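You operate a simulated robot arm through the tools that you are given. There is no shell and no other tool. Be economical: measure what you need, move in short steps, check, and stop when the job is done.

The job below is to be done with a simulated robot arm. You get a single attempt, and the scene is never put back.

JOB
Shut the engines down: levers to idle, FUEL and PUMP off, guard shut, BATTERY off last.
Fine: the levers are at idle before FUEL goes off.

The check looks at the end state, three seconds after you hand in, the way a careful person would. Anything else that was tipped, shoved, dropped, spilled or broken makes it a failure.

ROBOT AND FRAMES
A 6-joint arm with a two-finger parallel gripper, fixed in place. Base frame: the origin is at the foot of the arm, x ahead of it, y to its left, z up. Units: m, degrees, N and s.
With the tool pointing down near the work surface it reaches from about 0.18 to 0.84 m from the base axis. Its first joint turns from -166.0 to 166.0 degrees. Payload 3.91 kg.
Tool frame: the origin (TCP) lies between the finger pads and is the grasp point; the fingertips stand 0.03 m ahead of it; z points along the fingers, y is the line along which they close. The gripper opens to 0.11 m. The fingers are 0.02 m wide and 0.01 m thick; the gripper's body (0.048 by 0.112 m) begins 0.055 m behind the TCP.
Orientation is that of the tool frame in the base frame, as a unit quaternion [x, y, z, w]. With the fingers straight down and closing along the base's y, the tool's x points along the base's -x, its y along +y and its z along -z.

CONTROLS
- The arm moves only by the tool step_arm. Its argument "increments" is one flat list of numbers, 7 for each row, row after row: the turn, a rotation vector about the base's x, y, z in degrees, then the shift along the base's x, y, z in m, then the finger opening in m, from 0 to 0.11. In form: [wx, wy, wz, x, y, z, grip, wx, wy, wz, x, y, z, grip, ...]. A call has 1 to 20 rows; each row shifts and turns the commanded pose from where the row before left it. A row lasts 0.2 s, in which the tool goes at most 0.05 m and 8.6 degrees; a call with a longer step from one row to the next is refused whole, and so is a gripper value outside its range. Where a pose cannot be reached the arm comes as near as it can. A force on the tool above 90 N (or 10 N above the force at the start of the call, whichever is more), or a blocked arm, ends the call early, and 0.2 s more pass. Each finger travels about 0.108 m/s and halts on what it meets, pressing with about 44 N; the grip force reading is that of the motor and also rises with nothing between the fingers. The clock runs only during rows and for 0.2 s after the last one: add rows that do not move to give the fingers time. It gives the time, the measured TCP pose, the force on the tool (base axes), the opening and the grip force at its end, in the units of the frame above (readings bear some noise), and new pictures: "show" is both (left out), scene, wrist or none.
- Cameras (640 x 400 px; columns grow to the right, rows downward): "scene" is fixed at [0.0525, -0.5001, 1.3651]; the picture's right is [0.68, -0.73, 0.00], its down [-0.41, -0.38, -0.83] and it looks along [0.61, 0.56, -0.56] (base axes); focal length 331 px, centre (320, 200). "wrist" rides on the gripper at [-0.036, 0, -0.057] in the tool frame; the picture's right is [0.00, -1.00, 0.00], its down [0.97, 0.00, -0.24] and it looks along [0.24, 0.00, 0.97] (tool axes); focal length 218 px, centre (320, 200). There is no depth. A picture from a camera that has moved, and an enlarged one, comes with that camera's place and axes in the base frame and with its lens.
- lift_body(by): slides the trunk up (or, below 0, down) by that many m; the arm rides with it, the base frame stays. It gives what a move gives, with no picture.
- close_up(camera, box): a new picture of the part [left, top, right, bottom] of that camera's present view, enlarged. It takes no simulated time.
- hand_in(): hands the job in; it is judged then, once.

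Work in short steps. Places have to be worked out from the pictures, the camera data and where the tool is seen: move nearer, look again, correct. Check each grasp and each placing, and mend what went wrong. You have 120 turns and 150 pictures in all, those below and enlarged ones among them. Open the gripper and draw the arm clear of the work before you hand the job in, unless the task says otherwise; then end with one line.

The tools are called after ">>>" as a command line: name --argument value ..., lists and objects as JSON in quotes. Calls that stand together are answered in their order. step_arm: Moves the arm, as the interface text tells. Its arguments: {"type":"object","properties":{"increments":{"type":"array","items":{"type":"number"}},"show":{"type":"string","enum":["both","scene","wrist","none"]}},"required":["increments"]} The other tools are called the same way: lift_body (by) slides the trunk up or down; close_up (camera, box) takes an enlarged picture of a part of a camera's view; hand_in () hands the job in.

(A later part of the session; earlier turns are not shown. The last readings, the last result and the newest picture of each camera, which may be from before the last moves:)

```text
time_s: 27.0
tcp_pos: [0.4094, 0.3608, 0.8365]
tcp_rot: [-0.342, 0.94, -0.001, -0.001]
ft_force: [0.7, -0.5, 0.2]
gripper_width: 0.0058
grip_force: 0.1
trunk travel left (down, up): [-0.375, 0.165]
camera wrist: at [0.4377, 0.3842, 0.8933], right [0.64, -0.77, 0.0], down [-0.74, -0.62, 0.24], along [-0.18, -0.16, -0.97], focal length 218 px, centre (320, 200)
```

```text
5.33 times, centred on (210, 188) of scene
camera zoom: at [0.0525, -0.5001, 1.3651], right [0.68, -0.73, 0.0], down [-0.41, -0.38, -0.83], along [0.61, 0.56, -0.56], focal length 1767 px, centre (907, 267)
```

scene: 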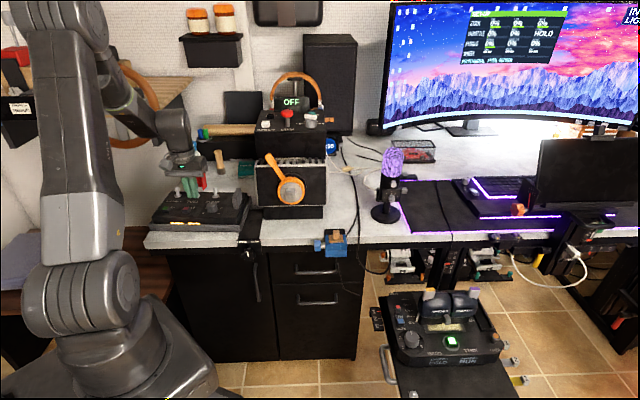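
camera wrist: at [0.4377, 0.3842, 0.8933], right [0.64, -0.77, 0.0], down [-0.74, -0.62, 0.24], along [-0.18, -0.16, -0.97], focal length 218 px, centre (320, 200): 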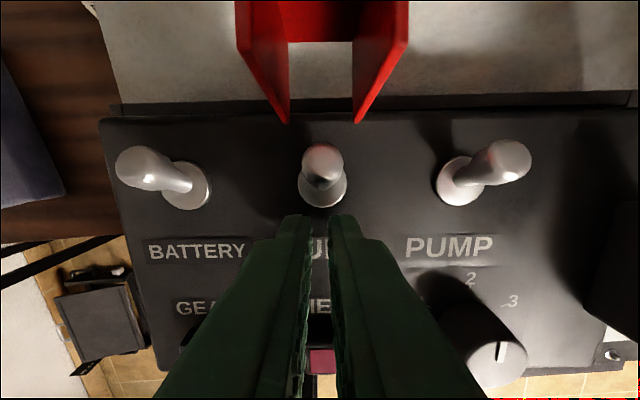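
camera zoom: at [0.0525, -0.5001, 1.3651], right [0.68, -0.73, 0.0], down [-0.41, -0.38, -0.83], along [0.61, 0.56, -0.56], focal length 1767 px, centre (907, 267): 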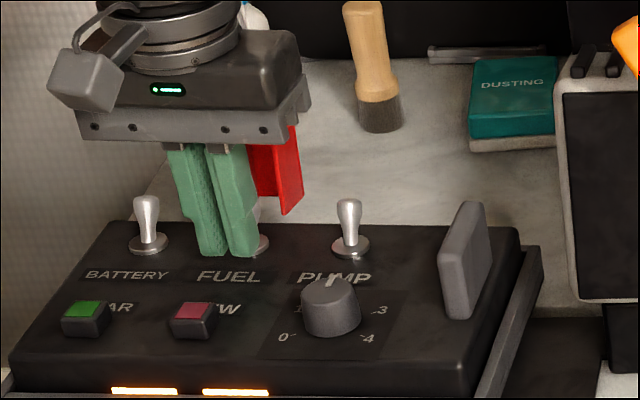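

FUEL slipped out because I held it off-centre. I lift, re-centre about 6 mm further forward and slightly lower, and pinch again.

>>> step_arm --increments '[0, 0, 0, 0, 0, 0.035, 0.02, 0, 0, 0, 0.0241, 0.0203, 0.0, 0.033, 0, 0, 0, 0, 0, -0.02, 0.033, 0, 0, 0, 0, 0, -0.019, 0.033, 0, 0, 0, 0, 0, 0, 0.015, 0, 0, 0, 0, 0, 0, 0.004, 0, 0, 0, 0, 0, 0, 0.004]'

>>> close_up --camera "wrist" --box '[240, 160, 400, 260]'

```text
time_s: 28.6
tcp_pos: [0.4336, 0.3809, 0.8329]
tcp_rot: [-0.343, 0.939, 0.0, 0.002]
ft_force: [0.6, -0.5, 2.3]
gripper_width: 0.0128
grip_force: 43.9
trunk travel left (down, up): [-0.375, 0.165]
camera wrist: at [0.4624, 0.4052, 0.8903], right [0.64, -0.77, 0.0], down [-0.74, -0.62, 0.24], along [-0.18, -0.16, -0.97], focal length 218 px, centre (320, 200)
```

scene: 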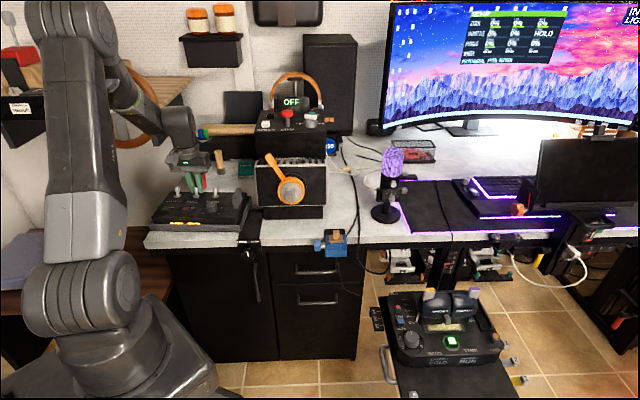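
wrist: 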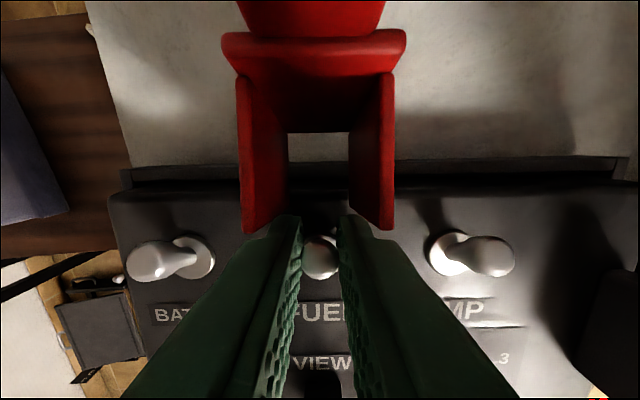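

```text
4.00 times, centred on (320, 210) of wrist
camera zoom: at [0.4624, 0.4052, 0.8903], right [0.64, -0.77, 0.0], down [-0.74, -0.62, 0.24], along [-0.18, -0.16, -0.97], focal length 873 px, centre (320, 160)
```

zoom: 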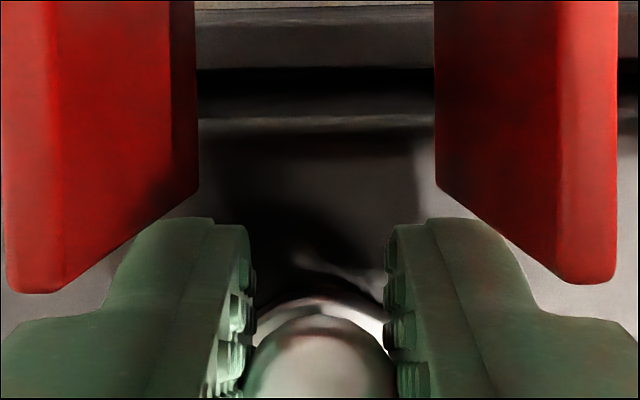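

The pinch is better centred. I drag back in small steps.

>>> step_arm --increments '[0, 0, 0, -0.0046, -0.0039, 0, 0.004, 0, 0, 0, -0.0046, -0.0039, 0, 0.004, 0, 0, 0, -0.0046, -0.0039, 0, 0.004]'

>>> close_up --camera "wrist" --box '[240, 160, 400, 260]'

```text
time_s: 29.4
tcp_pos: [0.4239, 0.3735, 0.8317]
tcp_rot: [-0.342, 0.94, 0.001, 0.003]
ft_force: [21.5, 21.9, 5.1]
gripper_width: 0.0136
grip_force: 44.9
trunk travel left (down, up): [-0.375, 0.165]
camera wrist: at [0.4521, 0.3967, 0.8894], right [0.64, -0.77, 0.0], down [-0.74, -0.62, 0.24], along [-0.18, -0.15, -0.97], focal length 218 px, centre (320, 200)
```

scene: 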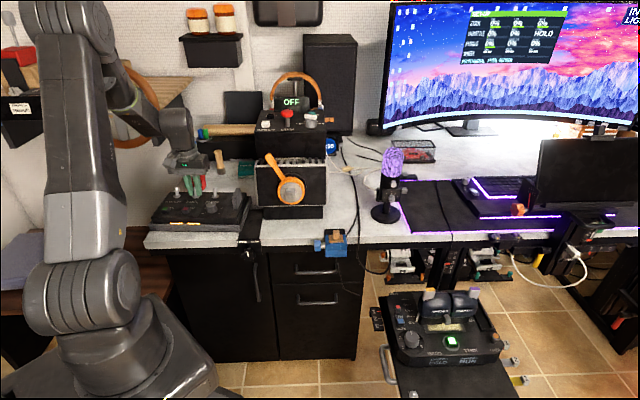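
wrist: 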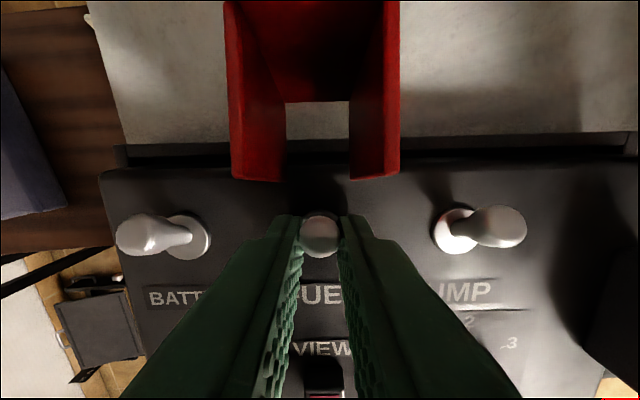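

```text
4.00 times, centred on (320, 210) of wrist
camera zoom: at [0.4521, 0.3967, 0.8894], right [0.64, -0.77, 0.0], down [-0.74, -0.62, 0.24], along [-0.18, -0.15, -0.97], focal length 873 px, centre (320, 160)
```

zoom: 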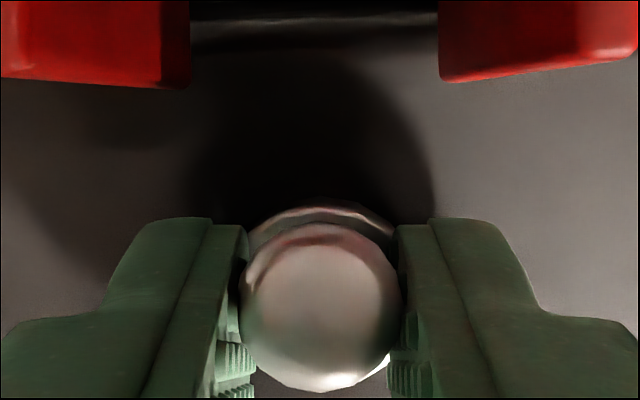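

The force is about 30 N and the toggle is moving slightly toward centre. I continue dragging a bit.

>>> step_arm --increments '[0, 0, 0, -0.0031, -0.0026, 0, 0.0, 0, 0, 0, -0.0031, -0.0026, 0, 0.0]' --show "wrist"

>>> close_up --camera "wrist" --box '[240, 160, 400, 260]'

>>> close_up --camera "scene" --box '[150, 150, 270, 225]'

```text
time_s: 30.0
tcp_pos: [0.4123, 0.3605, 0.8312]
tcp_rot: [-0.341, 0.94, -0.002, -0.002]
ft_force: [-0.2, -0.3, 0.0]
gripper_width: 0.0
grip_force: 37.3
trunk travel left (down, up): [-0.375, 0.165]
camera wrist: at [0.4418, 0.3854, 0.8877], right [0.64, -0.77, 0.0], down [-0.74, -0.62, 0.25], along [-0.19, -0.16, -0.97], focal length 218 px, centre (320, 200)
```

wrist: 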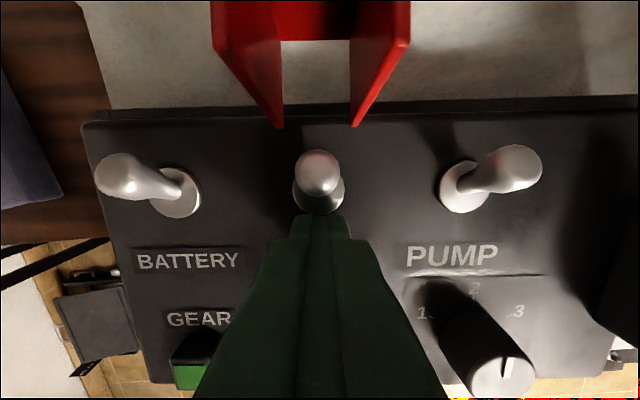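

```text
4.00 times, centred on (320, 210) of wrist
camera zoom: at [0.4418, 0.3854, 0.8877], right [0.64, -0.77, 0.0], down [-0.74, -0.62, 0.25], along [-0.19, -0.16, -0.97], focal length 873 px, centre (320, 160)
```

zoom: 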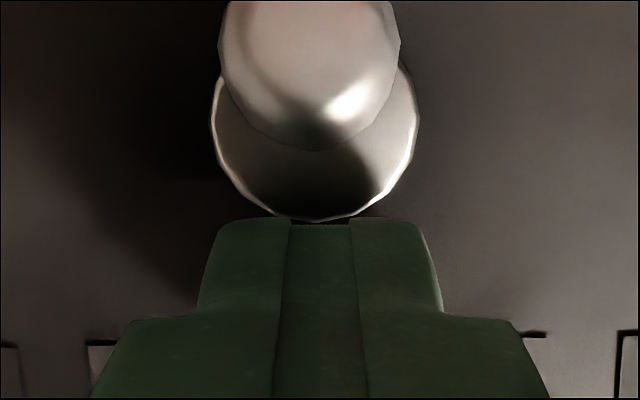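

```text
5.33 times, centred on (210, 188) of scene
camera zoom: at [0.0525, -0.5001, 1.3651], right [0.68, -0.73, 0.0], down [-0.41, -0.38, -0.83], along [0.61, 0.56, -0.56], focal length 1767 px, centre (907, 267)
```

zoom: 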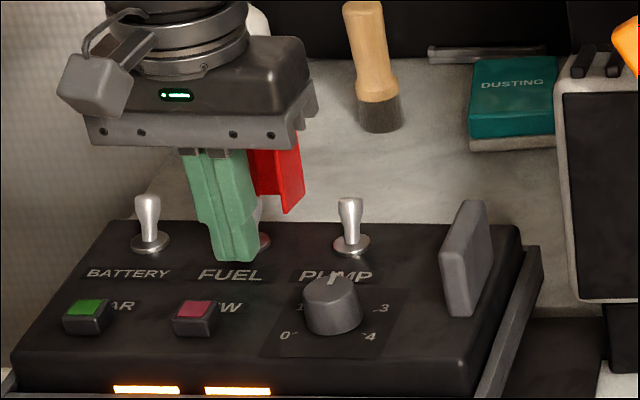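

It slipped again at about 35 N: pinching low blocks the toggle's rotation. Pushing high on the knob needs less force, so I learn the action on PUMP, which has no guard, by pushing its tip from the front.

>>> step_arm --increments '[0, 0, 0, 0, 0, 0.045, 0, 0, 0, 0, 0.0395, -0.0047, 0, 0, 0, 0, 0, 0.0395, -0.0047, 0, 0, 0, 0, 0, 0, 0, 0, 0]' --show "wrist"

>>> close_up --camera "scene" --box '[150, 150, 270, 225]'

```text
time_s: 31.0
tcp_pos: [0.4945, 0.3554, 0.8772]
tcp_rot: [-0.343, 0.939, 0.0, 0.001]
ft_force: [1.1, 0.4, 0.1]
gripper_width: 0.0
grip_force: 37.6
trunk travel left (down, up): [-0.375, 0.165]
camera wrist: at [0.5227, 0.3785, 0.9349], right [0.64, -0.77, 0.0], down [-0.74, -0.62, 0.24], along [-0.18, -0.16, -0.97], focal length 218 px, centre (320, 200)
```

wrist: 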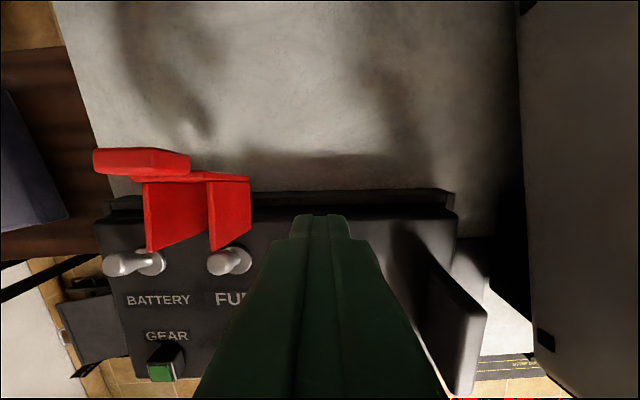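

```text
5.33 times, centred on (210, 188) of scene
camera zoom: at [0.0525, -0.5001, 1.3651], right [0.68, -0.73, 0.0], down [-0.41, -0.38, -0.83], along [0.61, 0.56, -0.56], focal length 1767 px, centre (907, 267)
```

zoom: 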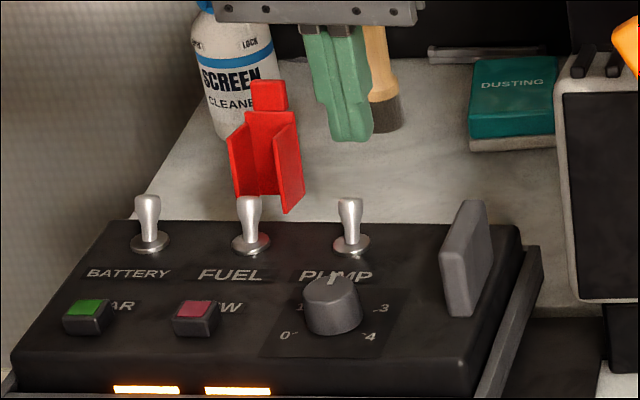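

The closed fingers are in front of PUMP. I descend to tip z≈0.81 and push back gently.

>>> step_arm --increments '[0, 0, 0, 0, 0, -0.018, 0, 0, 0, 0, 0, 0, -0.018, 0, 0, 0, 0, -0.0054, -0.0045, 0, 0, 0, 0, 0, -0.0054, -0.0045, 0, 0, 0, 0, 0, -0.0038, -0.0032, 0, 0]' --show "wrist"

>>> close_up --camera "scene" --box '[150, 150, 270, 225]'

```text
time_s: 32.2
tcp_pos: [0.4795, 0.3437, 0.8406]
tcp_rot: [-0.342, 0.94, -0.001, 0.0]
ft_force: [0.2, 0.2, 0.4]
gripper_width: 0.0
grip_force: 37.1
trunk travel left (down, up): [-0.375, 0.165]
camera wrist: at [0.5087, 0.3673, 0.8984], right [0.64, -0.77, 0.0], down [-0.74, -0.62, 0.24], along [-0.18, -0.15, -0.97], focal length 218 px, centre (320, 200)
```

wrist: 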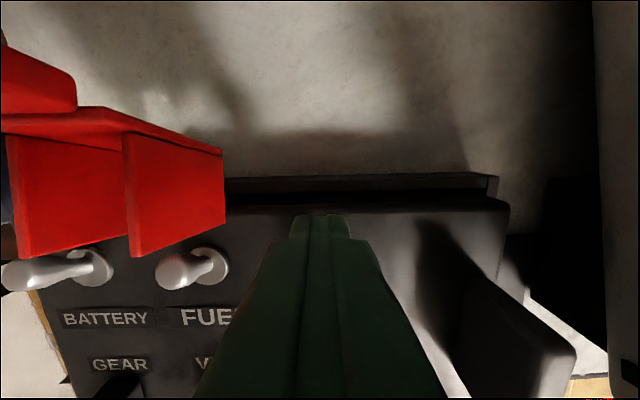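

```text
5.33 times, centred on (210, 188) of scene
camera zoom: at [0.0525, -0.5001, 1.3651], right [0.68, -0.73, 0.0], down [-0.41, -0.38, -0.83], along [0.61, 0.56, -0.56], focal length 1767 px, centre (907, 267)
```

zoom: 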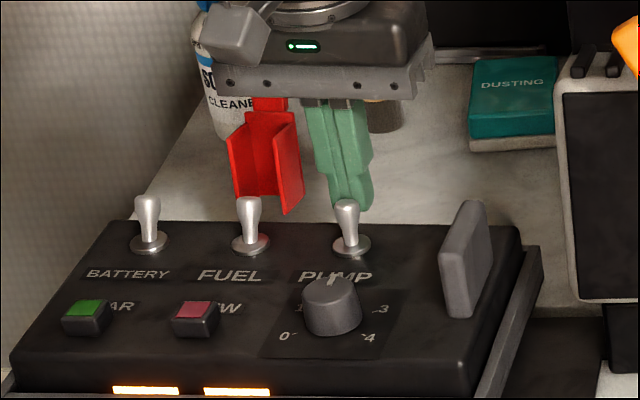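

The finger is just behind the PUMP knob. I continue to push.

>>> step_arm --increments '[0, 0, 0, -0.0038, -0.0032, 0, 0, 0, 0, 0, -0.0038, -0.0032, 0, 0]' --show "none"

>>> close_up --camera "scene" --box '[150, 150, 270, 225]'

```text
time_s: 32.8
tcp_pos: [0.4731, 0.3373, 0.8411]
tcp_rot: [-0.341, 0.94, -0.001, 0.001]
ft_force: [-0.7, 0.8, 0.2]
gripper_width: 0.0
grip_force: 38.1
trunk travel left (down, up): [-0.375, 0.165]
```

```text
5.33 times, centred on (210, 188) of scene
camera zoom: at [0.0525, -0.5001, 1.3651], right [0.68, -0.73, 0.0], down [-0.41, -0.38, -0.83], along [0.61, 0.56, -0.56], focal length 1767 px, centre (907, 267)
```

zoom: 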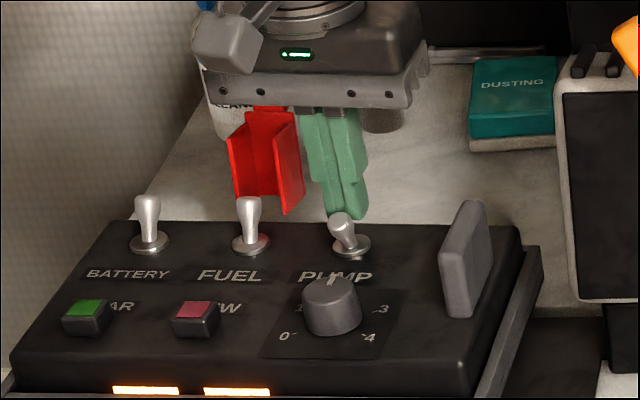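

PUMP flipped OFF with a light push. For FUEL I turn the gripper 90° so that one thin finger (20 mm wide, between the guard walls) can push the knob from the front. First I go up and rotate.

>>> step_arm --increments '[0, 0, 0, 0.003, 0.003, 0.03, 0, 0, 0, 0, 0, 0, 0.03, 0, 0, 0, -8.2, -0.005, 0.003, 0, 0, 0, 0, -8.2, -0.005, 0.003, 0, 0.02, 0, 0, -8.2, -0.005, 0.003, 0, 0.04, 0, 0, -8.2, -0.005, 0.003, 0, 0.06, 0, 0, -8.2, -0.005, 0.003, 0, 0.06, 0, 0, -8.2, -0.005, 0.003, 0, 0.06, 0, 0, -8.2, -0.005, 0.003, 0, 0.06, 0, 0, -8.2, -0.005, 0.003, 0, 0.06, 0, 0, -8.2, -0.005, 0.003, 0, 0.06, 0, 0, -8.2, -0.005, 0.003, 0, 0.06, 0, 0, -8.0, -0.0058, 0.0001, 0, 0.06, 0, 0, 0, 0, 0, 0, 0.06]'

>>> close_up --camera "scene" --box '[150, 150, 270, 225]'

```text
time_s: 35.8
tcp_pos: [0.4197, 0.3705, 0.9013]
tcp_rot: [0.424, 0.906, 0.0, 0.001]
ft_force: [-0.8, 0.5, 0.0]
gripper_width: 0.0599
grip_force: 0.0
trunk travel left (down, up): [-0.375, 0.165]
camera wrist: at [0.4434, 0.3439, 0.9585], right [-0.77, -0.64, 0.0], down [-0.62, 0.74, 0.24], along [-0.15, 0.18, -0.97], focal length 218 px, centre (320, 200)
```

scene: 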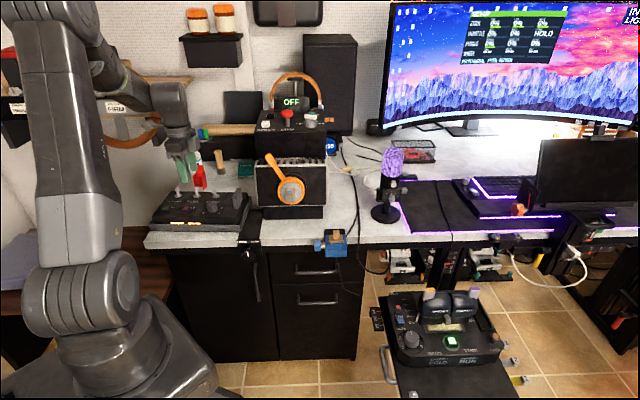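
wrist: 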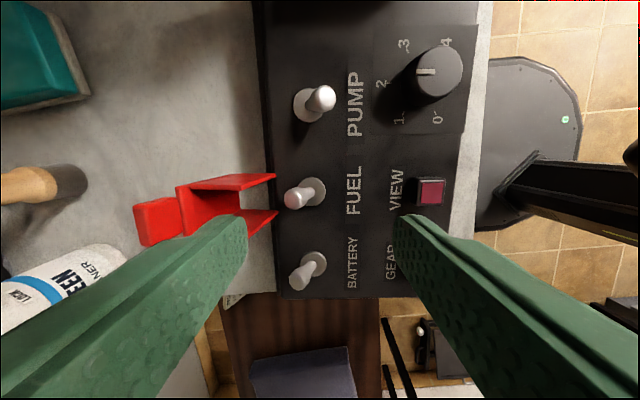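

```text
5.33 times, centred on (210, 188) of scene
camera zoom: at [0.0525, -0.5001, 1.3651], right [0.68, -0.73, 0.0], down [-0.41, -0.38, -0.83], along [0.61, 0.56, -0.56], focal length 1767 px, centre (907, 267)
```

zoom: 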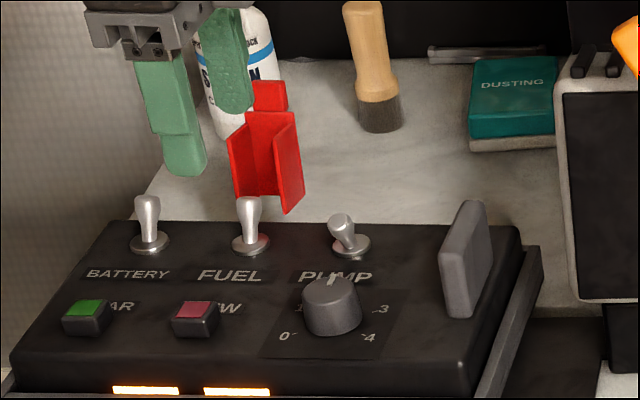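

PUMP is confirmed OFF. I zoom in to line the front finger up with the guard gap.

>>> close_up --camera "wrist" --box '[170, 140, 350, 255]'

```text
3.48 times, centred on (260, 198) of wrist
camera zoom: at [0.4434, 0.3439, 0.9585], right [-0.77, -0.64, 0.0], down [-0.62, 0.74, 0.24], along [-0.15, 0.18, -0.97], focal length 759 px, centre (529, 209)
```

zoom: 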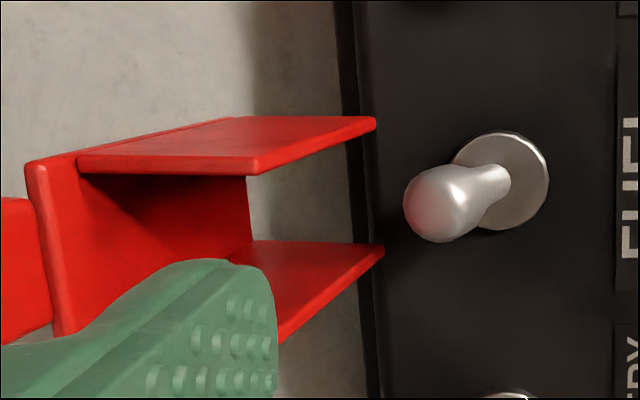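

The gap centre is v≈-0.014 and the finger is already in line. I descend so the front finger sits just ahead of the FUEL knob.

>>> step_arm --increments '[0, 0, 0, -0.0013, -0.0011, -0.02, 0.06, 0, 0, 0, 0, 0, -0.02, 0.06, 0, 0, 0, 0, 0, -0.01, 0.06, 0, 0, 0, 0, 0, -0.009, 0.06]' --show "wrist"

>>> close_up --camera "scene" --box '[150, 150, 270, 225]'

```text
time_s: 36.8
tcp_pos: [0.4184, 0.3705, 0.8494]
tcp_rot: [0.422, 0.907, 0.005, 0.003]
ft_force: [-2.0, 0.5, 48.1]
gripper_width: 0.0594
grip_force: 0.2
trunk travel left (down, up): [-0.375, 0.165]
camera wrist: at [0.4424, 0.343, 0.907], right [-0.76, -0.64, -0.01], down [-0.63, 0.74, 0.24], along [-0.15, 0.19, -0.97], focal length 218 px, centre (320, 200)
```

wrist: 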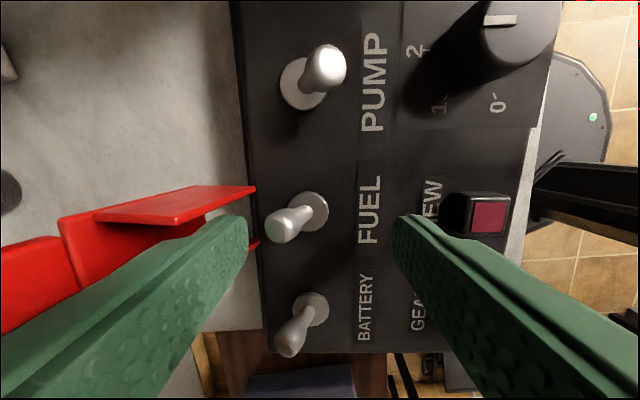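

```text
5.33 times, centred on (210, 188) of scene
camera zoom: at [0.0525, -0.5001, 1.3651], right [0.68, -0.73, 0.0], down [-0.41, -0.38, -0.83], along [0.61, 0.56, -0.56], focal length 1767 px, centre (907, 267)
```

zoom: 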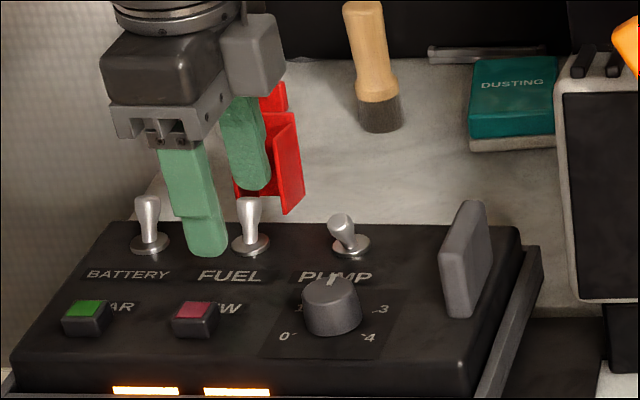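

The upward force of 48 N means the finger's thicker upper part landed on the guard's edge. I lift straight off and tilt the fingers 10° parallel to the toggle for clearance.

>>> step_arm --increments '[0, 0, 0, 0, 0, 0.015, 0.06, 0, 0, 0, 0, 0, 0.03, 0.06, 3.2, -3.83, 0, -0.003, -0.0023, 0, 0.06, 3.2, -3.83, 0, -0.003, -0.0023, 0, 0.06, 0, 0, 0, 0, 0, 0, 0.06]' --show "wrist"

>>> close_up --camera "scene" --box '[150, 150, 270, 225]'

>>> close_up --camera "wrist" --box '[170, 140, 350, 255]'

```text
time_s: 38.0
tcp_pos: [0.4103, 0.3653, 0.887]
tcp_rot: [0.421, 0.903, 0.078, 0.037]
ft_force: [0.1, -0.8, 0.0]
gripper_width: 0.0601
grip_force: 0.1
trunk travel left (down, up): [-0.375, 0.165]
camera wrist: at [0.4282, 0.3309, 0.9437], right [-0.75, -0.63, -0.17], down [-0.66, 0.72, 0.24], along [-0.03, 0.29, -0.96], focal length 218 px, centre (320, 200)
```

wrist: 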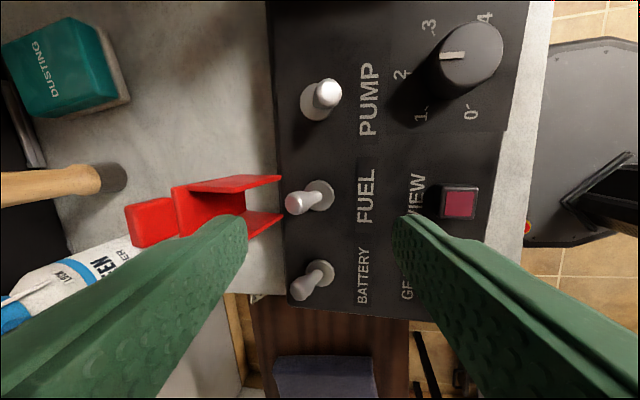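

```text
5.33 times, centred on (210, 188) of scene
camera zoom: at [0.0525, -0.5001, 1.3651], right [0.68, -0.73, 0.0], down [-0.41, -0.38, -0.83], along [0.61, 0.56, -0.56], focal length 1767 px, centre (907, 267)
```

zoom: 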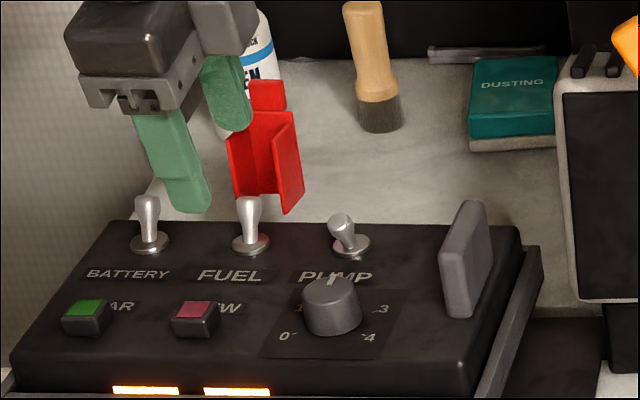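

```text
3.48 times, centred on (260, 198) of wrist
camera zoom: at [0.4282, 0.3309, 0.9437], right [-0.75, -0.63, -0.17], down [-0.66, 0.72, 0.24], along [-0.03, 0.29, -0.96], focal length 759 px, centre (529, 209)
```

zoom: 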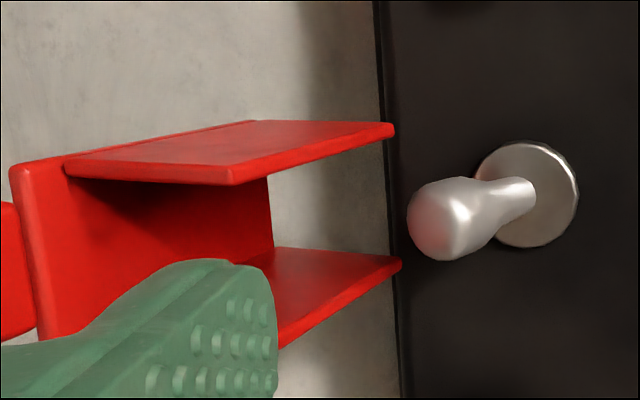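

The guard and panel are still in place. I make a small correction in v and u, then descend watching the force.

>>> step_arm --increments '[0, 0, 0, 0.0032, -0.0005, -0.02, 0.06, 0, 0, 0, 0, 0, -0.015, 0.06, 0, 0, 0, 0, 0, -0.008, 0.06, 0, 0, 0, 0, 0, -0.006, 0.06]' --show "wrist"

>>> close_up --camera "scene" --box '[150, 150, 270, 225]'

```text
time_s: 39.0
tcp_pos: [0.4147, 0.3642, 0.8383]
tcp_rot: [0.421, 0.903, 0.077, 0.038]
ft_force: [0.6, 0.0, -0.9]
gripper_width: 0.0598
grip_force: 0.0
trunk travel left (down, up): [-0.375, 0.165]
camera wrist: at [0.4319, 0.3315, 0.8944], right [-0.75, -0.63, -0.17], down [-0.66, 0.72, 0.24], along [-0.03, 0.29, -0.96], focal length 218 px, centre (320, 200)
```

wrist: 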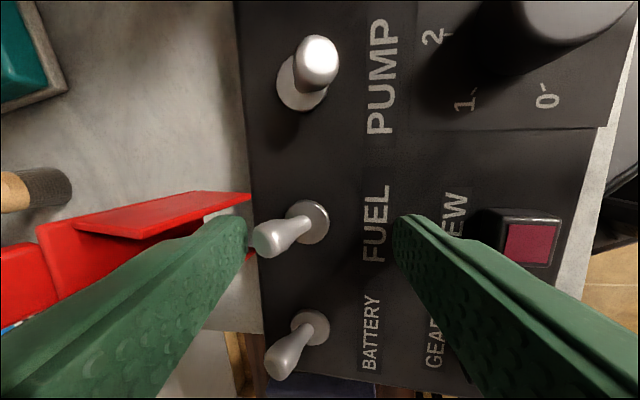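

```text
5.33 times, centred on (210, 188) of scene
camera zoom: at [0.0525, -0.5001, 1.3651], right [0.68, -0.73, 0.0], down [-0.41, -0.38, -0.83], along [0.61, 0.56, -0.56], focal length 1767 px, centre (907, 267)
```

zoom: 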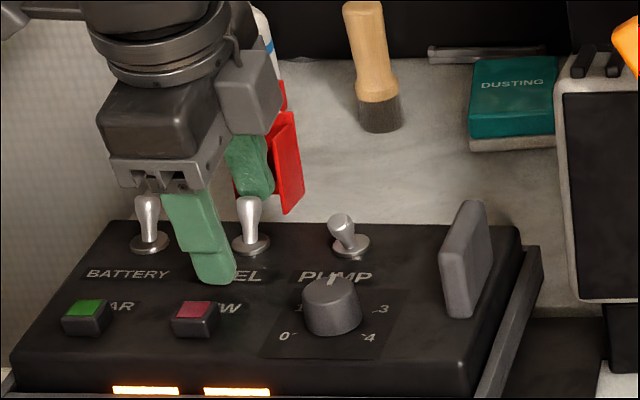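

There is no contact and the finger is in front of the knob. I pull back gently.

>>> step_arm --increments '[0, 0, 0, -0.0046, -0.0039, 0, 0.06, 0, 0, 0, -0.0046, -0.0039, 0, 0.06, 0, 0, 0, -0.0023, -0.0019, 0, 0.06]' --show "wrist"

>>> close_up --camera "scene" --box '[150, 150, 270, 225]'

```text
time_s: 39.8
tcp_pos: [0.4033, 0.3544, 0.8385]
tcp_rot: [0.421, 0.903, 0.078, 0.037]
ft_force: [-0.4, 0.3, -0.1]
gripper_width: 0.06
grip_force: 0.1
trunk travel left (down, up): [-0.375, 0.165]
camera wrist: at [0.4199, 0.3215, 0.8946], right [-0.75, -0.63, -0.17], down [-0.66, 0.72, 0.24], along [-0.03, 0.29, -0.96], focal length 218 px, centre (320, 200)
```

wrist: 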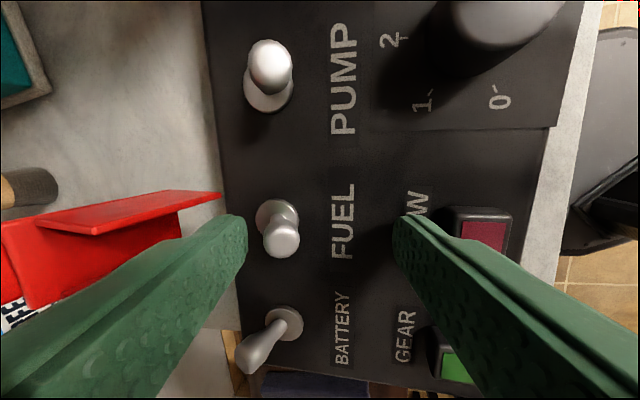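

```text
5.33 times, centred on (210, 188) of scene
camera zoom: at [0.0525, -0.5001, 1.3651], right [0.68, -0.73, 0.0], down [-0.41, -0.38, -0.83], along [0.61, 0.56, -0.56], focal length 1767 px, centre (907, 267)
```

zoom: 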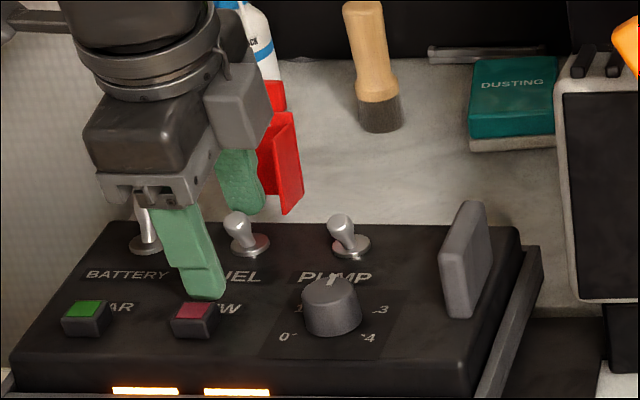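

FUEL is OFF. Next is the guard: I lift, untilt, close the fingers and move over the far side of the guard (u≈0.68).

>>> step_arm --increments '[0, 0, 0, 0, 0, 0.04, 0.06, -3.2, 3.83, 0, 0, 0, 0.03, 0.04, -3.2, 3.83, 0, 0, 0, 0.015, 0.02, 0, 0, 0, 0.027, 0.023, 0, 0, 0, 0, 0, 0.027, 0.023, 0, 0, 0, 0, 0, 0.027, 0.023, 0, 0, 0, 0, 0, 0.027, 0.023, 0, 0, 0, 0, 0, 0, 0, 0, 0]'

>>> close_up --camera "scene" --box '[150, 130, 270, 205]'

```text
time_s: 41.6
tcp_pos: [0.5107, 0.4487, 0.9226]
tcp_rot: [0.423, 0.906, -0.001, 0.0]
ft_force: [0.2, 0.2, -0.9]
gripper_width: 0.0
grip_force: 38.3
trunk travel left (down, up): [-0.375, 0.165]
camera wrist: at [0.5363, 0.4207, 0.9813], right [-0.77, -0.64, 0.0], down [-0.62, 0.74, 0.24], along [-0.16, 0.18, -0.97], focal length 218 px, centre (320, 200)
```

scene: 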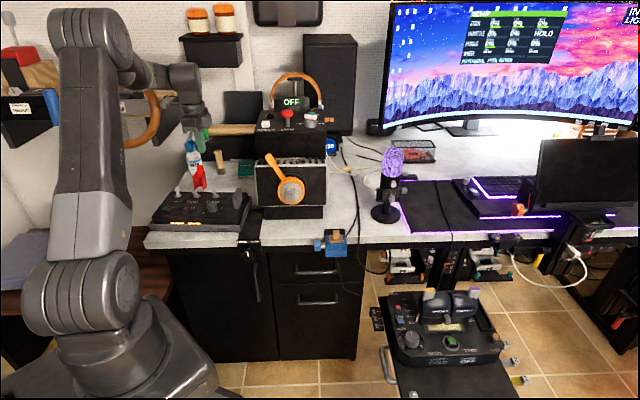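
wrist: 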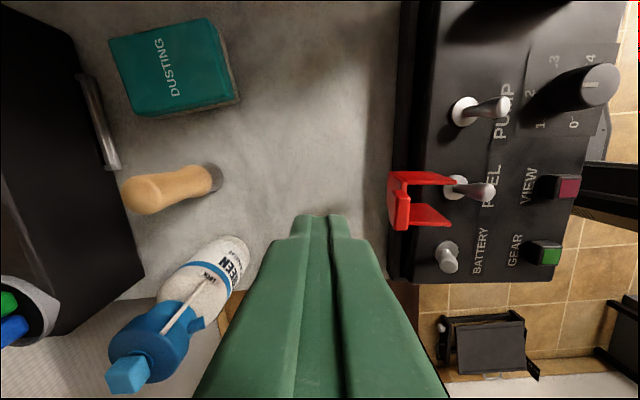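

```text
5.33 times, centred on (210, 168) of scene
camera zoom: at [0.0525, -0.5001, 1.3651], right [0.68, -0.73, 0.0], down [-0.41, -0.38, -0.83], along [0.61, 0.56, -0.56], focal length 1767 px, centre (907, 373)
```

zoom: 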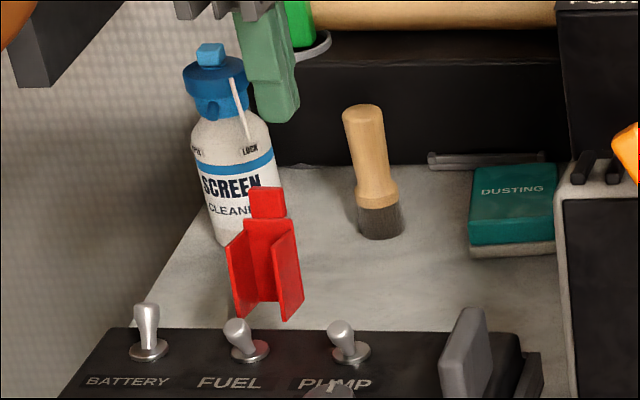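

The START light has gone out, so the engines are stopped. I descend behind the guard to tip z≈0.828.

>>> step_arm --increments '[0, 0, 0, 0.001, -0.0015, -0.025, 0, 0, 0, 0, 0, 0, -0.025, 0, 0, 0, 0, 0, 0, -0.015, 0, 0, 0, 0, -0.0061, -0.0051, 0, 0, 0, 0, 0, -0.0061, -0.0051, 0, 0, 0, 0, 0, -0.0061, -0.0051, 0, 0]' --show "wrist"

>>> close_up --camera "scene" --box '[150, 130, 270, 205]'

```text
time_s: 43.0
tcp_pos: [0.4954, 0.429, 0.8574]
tcp_rot: [0.423, 0.906, -0.001, -0.001]
ft_force: [-0.1, -0.1, 1.1]
gripper_width: 0.0002
grip_force: 37.6
trunk travel left (down, up): [-0.375, 0.165]
camera wrist: at [0.5186, 0.4025, 0.9151], right [-0.77, -0.64, 0.0], down [-0.62, 0.74, 0.24], along [-0.16, 0.18, -0.97], focal length 218 px, centre (320, 200)
```

wrist: 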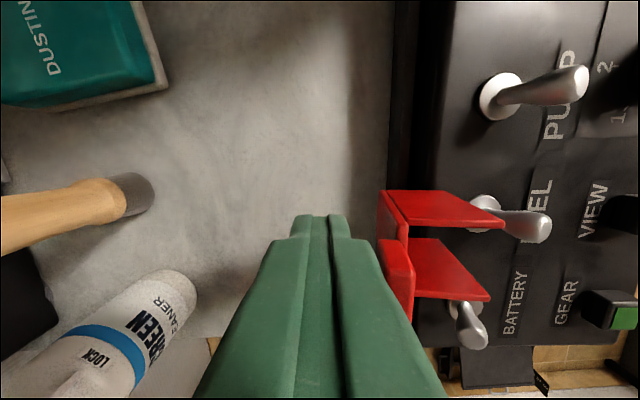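

```text
5.33 times, centred on (210, 168) of scene
camera zoom: at [0.0525, -0.5001, 1.3651], right [0.68, -0.73, 0.0], down [-0.41, -0.38, -0.83], along [0.61, 0.56, -0.56], focal length 1767 px, centre (907, 373)
```

zoom: 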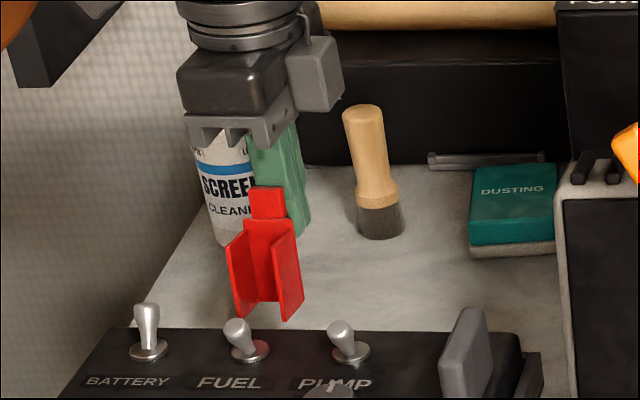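

The finger sits just behind the guard. I push it toward the operator.

>>> step_arm --increments '[0, 0, 0, -0.0061, -0.0051, 0, 0, 0, 0, 0, -0.0061, -0.0051, 0, 0, 0, 0, 0, -0.0061, -0.0051, 0, 0, 0, 0, 0, -0.0061, -0.0051, 0, 0]' --show "wrist"

>>> close_up --camera "scene" --box '[150, 130, 270, 205]'

```text
time_s: 44.0
tcp_pos: [0.4705, 0.4097, 0.8587]
tcp_rot: [0.421, 0.907, 0.001, 0.0]
ft_force: [4.5, 4.4, 5.7]
gripper_width: 0.0001
grip_force: 37.5
trunk travel left (down, up): [-0.375, 0.165]
camera wrist: at [0.4945, 0.3822, 0.9164], right [-0.77, -0.64, 0.0], down [-0.63, 0.74, 0.24], along [-0.15, 0.18, -0.97], focal length 218 px, centre (320, 200)
```

wrist: 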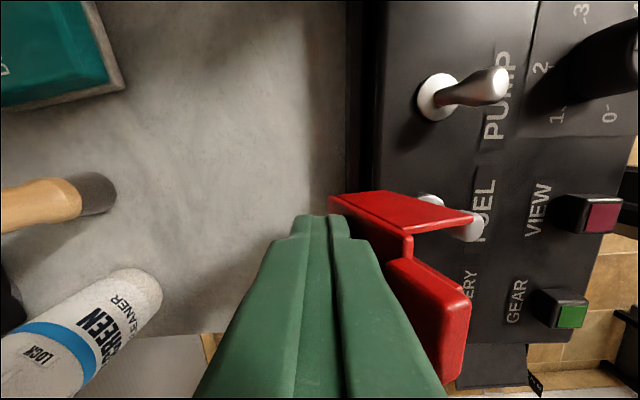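

```text
5.33 times, centred on (210, 168) of scene
camera zoom: at [0.0525, -0.5001, 1.3651], right [0.68, -0.73, 0.0], down [-0.41, -0.38, -0.83], along [0.61, 0.56, -0.56], focal length 1767 px, centre (907, 373)
```

zoom: 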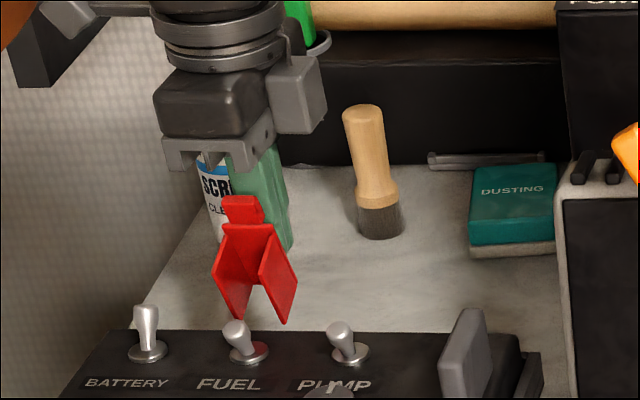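

The guard is rotating over. I continue.

>>> step_arm --increments '[0, 0, 0, -0.0061, -0.0051, 0.002, 0, 0, 0, 0, -0.0061, -0.0051, 0.002, 0, 0, 0, 0, -0.0061, -0.0051, 0.002, 0]' --show "wrist"

>>> close_up --camera "scene" --box '[150, 130, 270, 205]'

```text
time_s: 44.8
tcp_pos: [0.4496, 0.3919, 0.8662]
tcp_rot: [0.422, 0.906, 0.001, 0.001]
ft_force: [0.7, -5.0, 39.4]
gripper_width: 0.0001
grip_force: 37.5
trunk travel left (down, up): [-0.375, 0.165]
camera wrist: at [0.4744, 0.3651, 0.9248], right [-0.77, -0.64, 0.0], down [-0.62, 0.74, 0.24], along [-0.15, 0.18, -0.97], focal length 218 px, centre (320, 200)
```

wrist: 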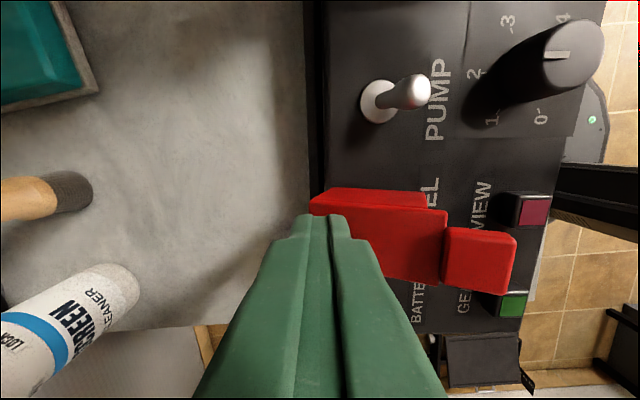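

```text
5.33 times, centred on (210, 168) of scene
camera zoom: at [0.0525, -0.5001, 1.3651], right [0.68, -0.73, 0.0], down [-0.41, -0.38, -0.83], along [0.61, 0.56, -0.56], focal length 1767 px, centre (907, 373)
```

zoom: 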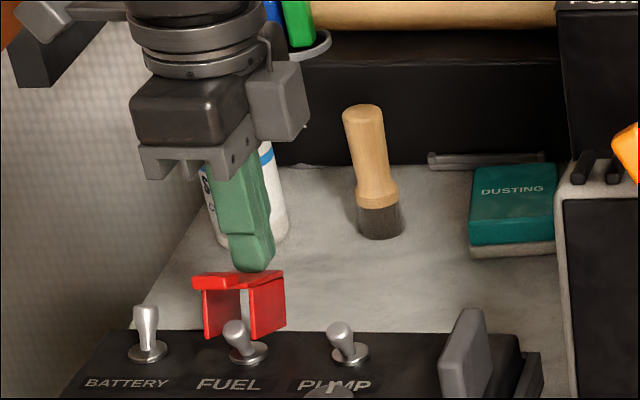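

The guard is nearly over and the finger now presses on its top. I raise a little and look at the guard's state.

>>> step_arm --increments '[0, 0, 0, 0, 0, 0.03, 0, 0, 0, 0, 0, 0, 0.0, 0]' --show "wrist"

>>> close_up --camera "scene" --box '[150, 150, 270, 225]'

```text
time_s: 45.4
tcp_pos: [0.4503, 0.3946, 0.8921]
tcp_rot: [0.421, 0.907, -0.002, 0.0]
ft_force: [0.6, 0.0, 0.1]
gripper_width: 0.0
grip_force: 37.9
trunk travel left (down, up): [-0.375, 0.165]
camera wrist: at [0.4747, 0.3672, 0.9514], right [-0.77, -0.64, 0.0], down [-0.62, 0.74, 0.24], along [-0.16, 0.18, -0.97], focal length 218 px, centre (320, 200)
```

wrist: 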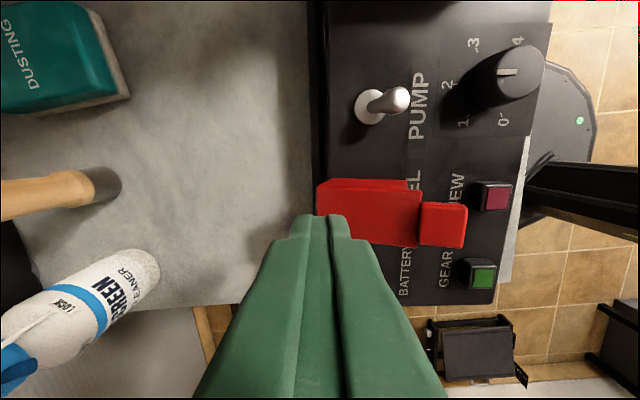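

```text
5.33 times, centred on (210, 188) of scene
camera zoom: at [0.0525, -0.5001, 1.3651], right [0.68, -0.73, 0.0], down [-0.41, -0.38, -0.83], along [0.61, 0.56, -0.56], focal length 1767 px, centre (907, 267)
```

zoom: 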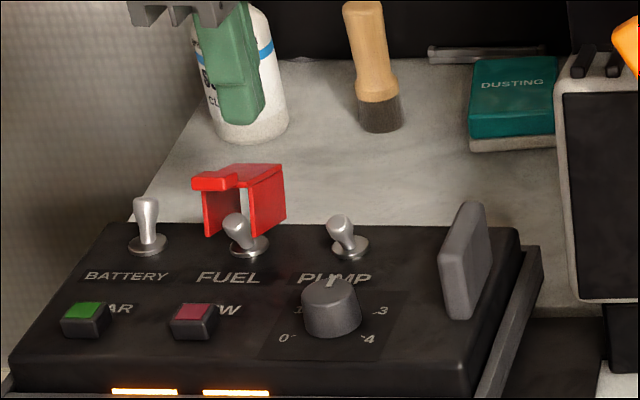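

Triangulation puts the tab at z≈0.86 and the rear at 0.825, so the guard is still about 30° short of shut. I move above its front part and press down.

>>> step_arm --increments '[0, 0, 0, 0, 0, 0.035, 0, 0, 0, 0, -0.015, -0.0126, 0, 0, 0, 0, 0, -0.015, -0.0126, 0, 0, 0, 0, 0, 0, 0, -0.02, 0, 0, 0, 0, 0, 0, -0.01, 0, 0, 0, 0, 0, 0, -0.01, 0]' --show "wrist"

>>> close_up --camera "scene" --box '[150, 150, 270, 225]'

```text
time_s: 46.8
tcp_pos: [0.422, 0.3703, 0.8888]
tcp_rot: [0.423, 0.906, -0.001, 0.001]
ft_force: [-0.3, -1.0, 0.6]
gripper_width: 0.0
grip_force: 37.4
trunk travel left (down, up): [-0.375, 0.165]
camera wrist: at [0.4458, 0.3436, 0.9462], right [-0.77, -0.64, 0.0], down [-0.62, 0.74, 0.24], along [-0.16, 0.18, -0.97], focal length 218 px, centre (320, 200)
```

wrist: 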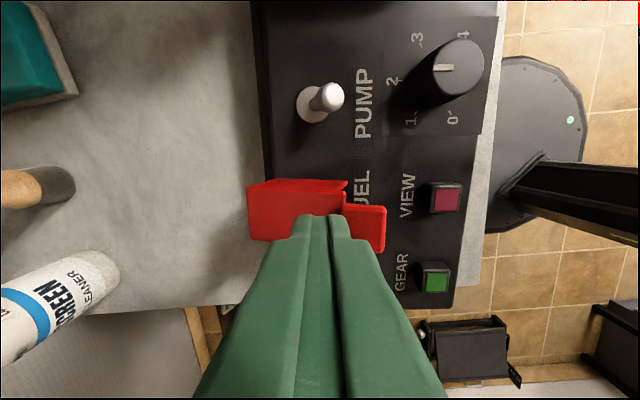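

```text
5.33 times, centred on (210, 188) of scene
camera zoom: at [0.0525, -0.5001, 1.3651], right [0.68, -0.73, 0.0], down [-0.41, -0.38, -0.83], along [0.61, 0.56, -0.56], focal length 1767 px, centre (907, 267)
```

zoom: 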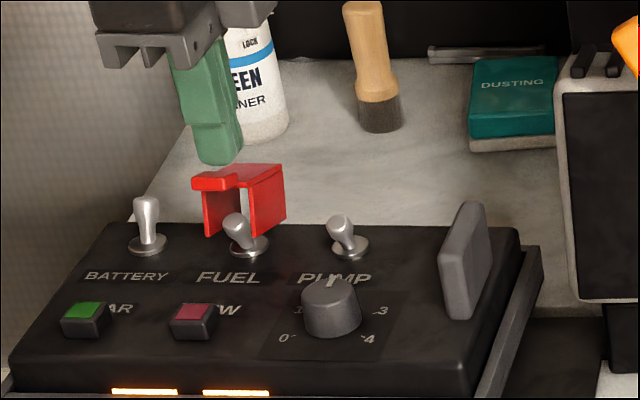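

The fingertip is just above the guard. I press down in small steps.

>>> step_arm --increments '[0, 0, 0, 0, 0, -0.006, 0, 0, 0, 0, 0, 0, -0.006, 0, 0, 0, 0, 0, 0, -0.005, 0]' --show "wrist"

>>> close_up --camera "scene" --box '[150, 150, 270, 225]'

```text
time_s: 47.6
tcp_pos: [0.4224, 0.3699, 0.8708]
tcp_rot: [0.422, 0.906, -0.001, -0.001]
ft_force: [-0.1, -0.1, 0.6]
gripper_width: 0.0
grip_force: 37.5
trunk travel left (down, up): [-0.375, 0.165]
camera wrist: at [0.4463, 0.3427, 0.929], right [-0.77, -0.64, 0.0], down [-0.62, 0.74, 0.24], along [-0.15, 0.18, -0.97], focal length 218 px, centre (320, 200)
```

wrist: 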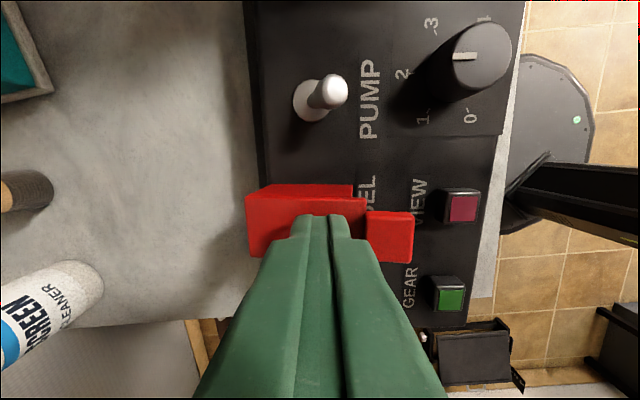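

```text
5.33 times, centred on (210, 188) of scene
camera zoom: at [0.0525, -0.5001, 1.3651], right [0.68, -0.73, 0.0], down [-0.41, -0.38, -0.83], along [0.61, 0.56, -0.56], focal length 1767 px, centre (907, 267)
```

zoom: 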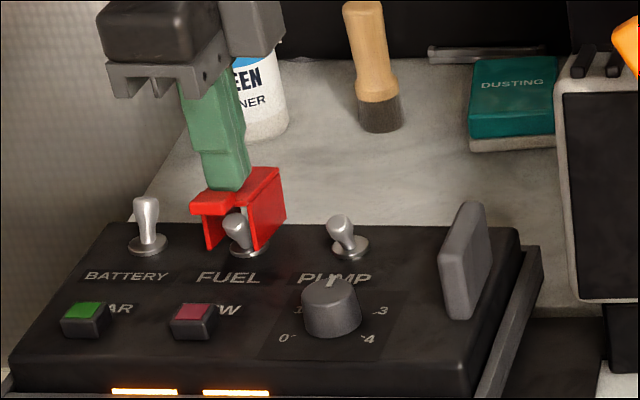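

The guard is following the finger down with little resistance. I continue.

>>> step_arm --increments '[0, 0, 0, 0, 0, -0.005, 0, 0, 0, 0, 0, 0, -0.004, 0, 0, 0, 0, 0, 0, -0.003, 0]' --show "wrist"

>>> close_up --camera "scene" --box '[150, 150, 270, 225]'

```text
time_s: 48.4
tcp_pos: [0.4207, 0.3707, 0.8635]
tcp_rot: [0.422, 0.907, 0.002, 0.001]
ft_force: [-1.5, -3.4, 37.3]
gripper_width: 0.0
grip_force: 37.9
trunk travel left (down, up): [-0.375, 0.165]
camera wrist: at [0.4453, 0.3419, 0.9215], right [-0.77, -0.64, -0.01], down [-0.63, 0.74, 0.24], along [-0.15, 0.19, -0.97], focal length 218 px, centre (320, 200)
```

wrist: 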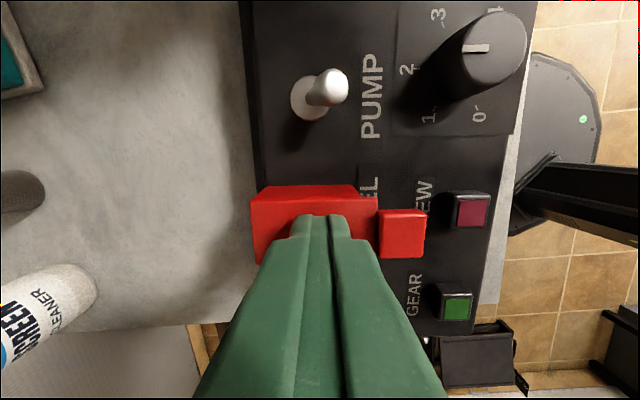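

```text
5.33 times, centred on (210, 188) of scene
camera zoom: at [0.0525, -0.5001, 1.3651], right [0.68, -0.73, 0.0], down [-0.41, -0.38, -0.83], along [0.61, 0.56, -0.56], focal length 1767 px, centre (907, 267)
```

zoom: 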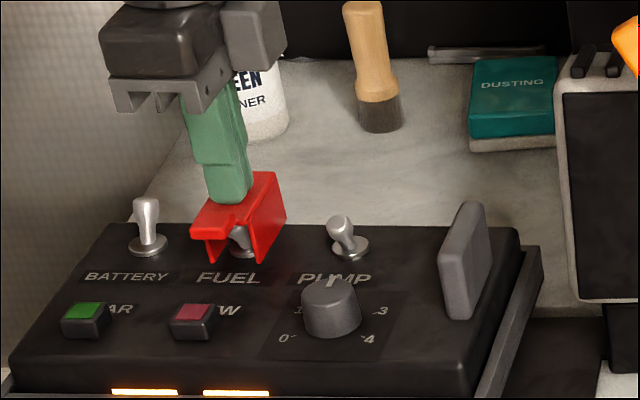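

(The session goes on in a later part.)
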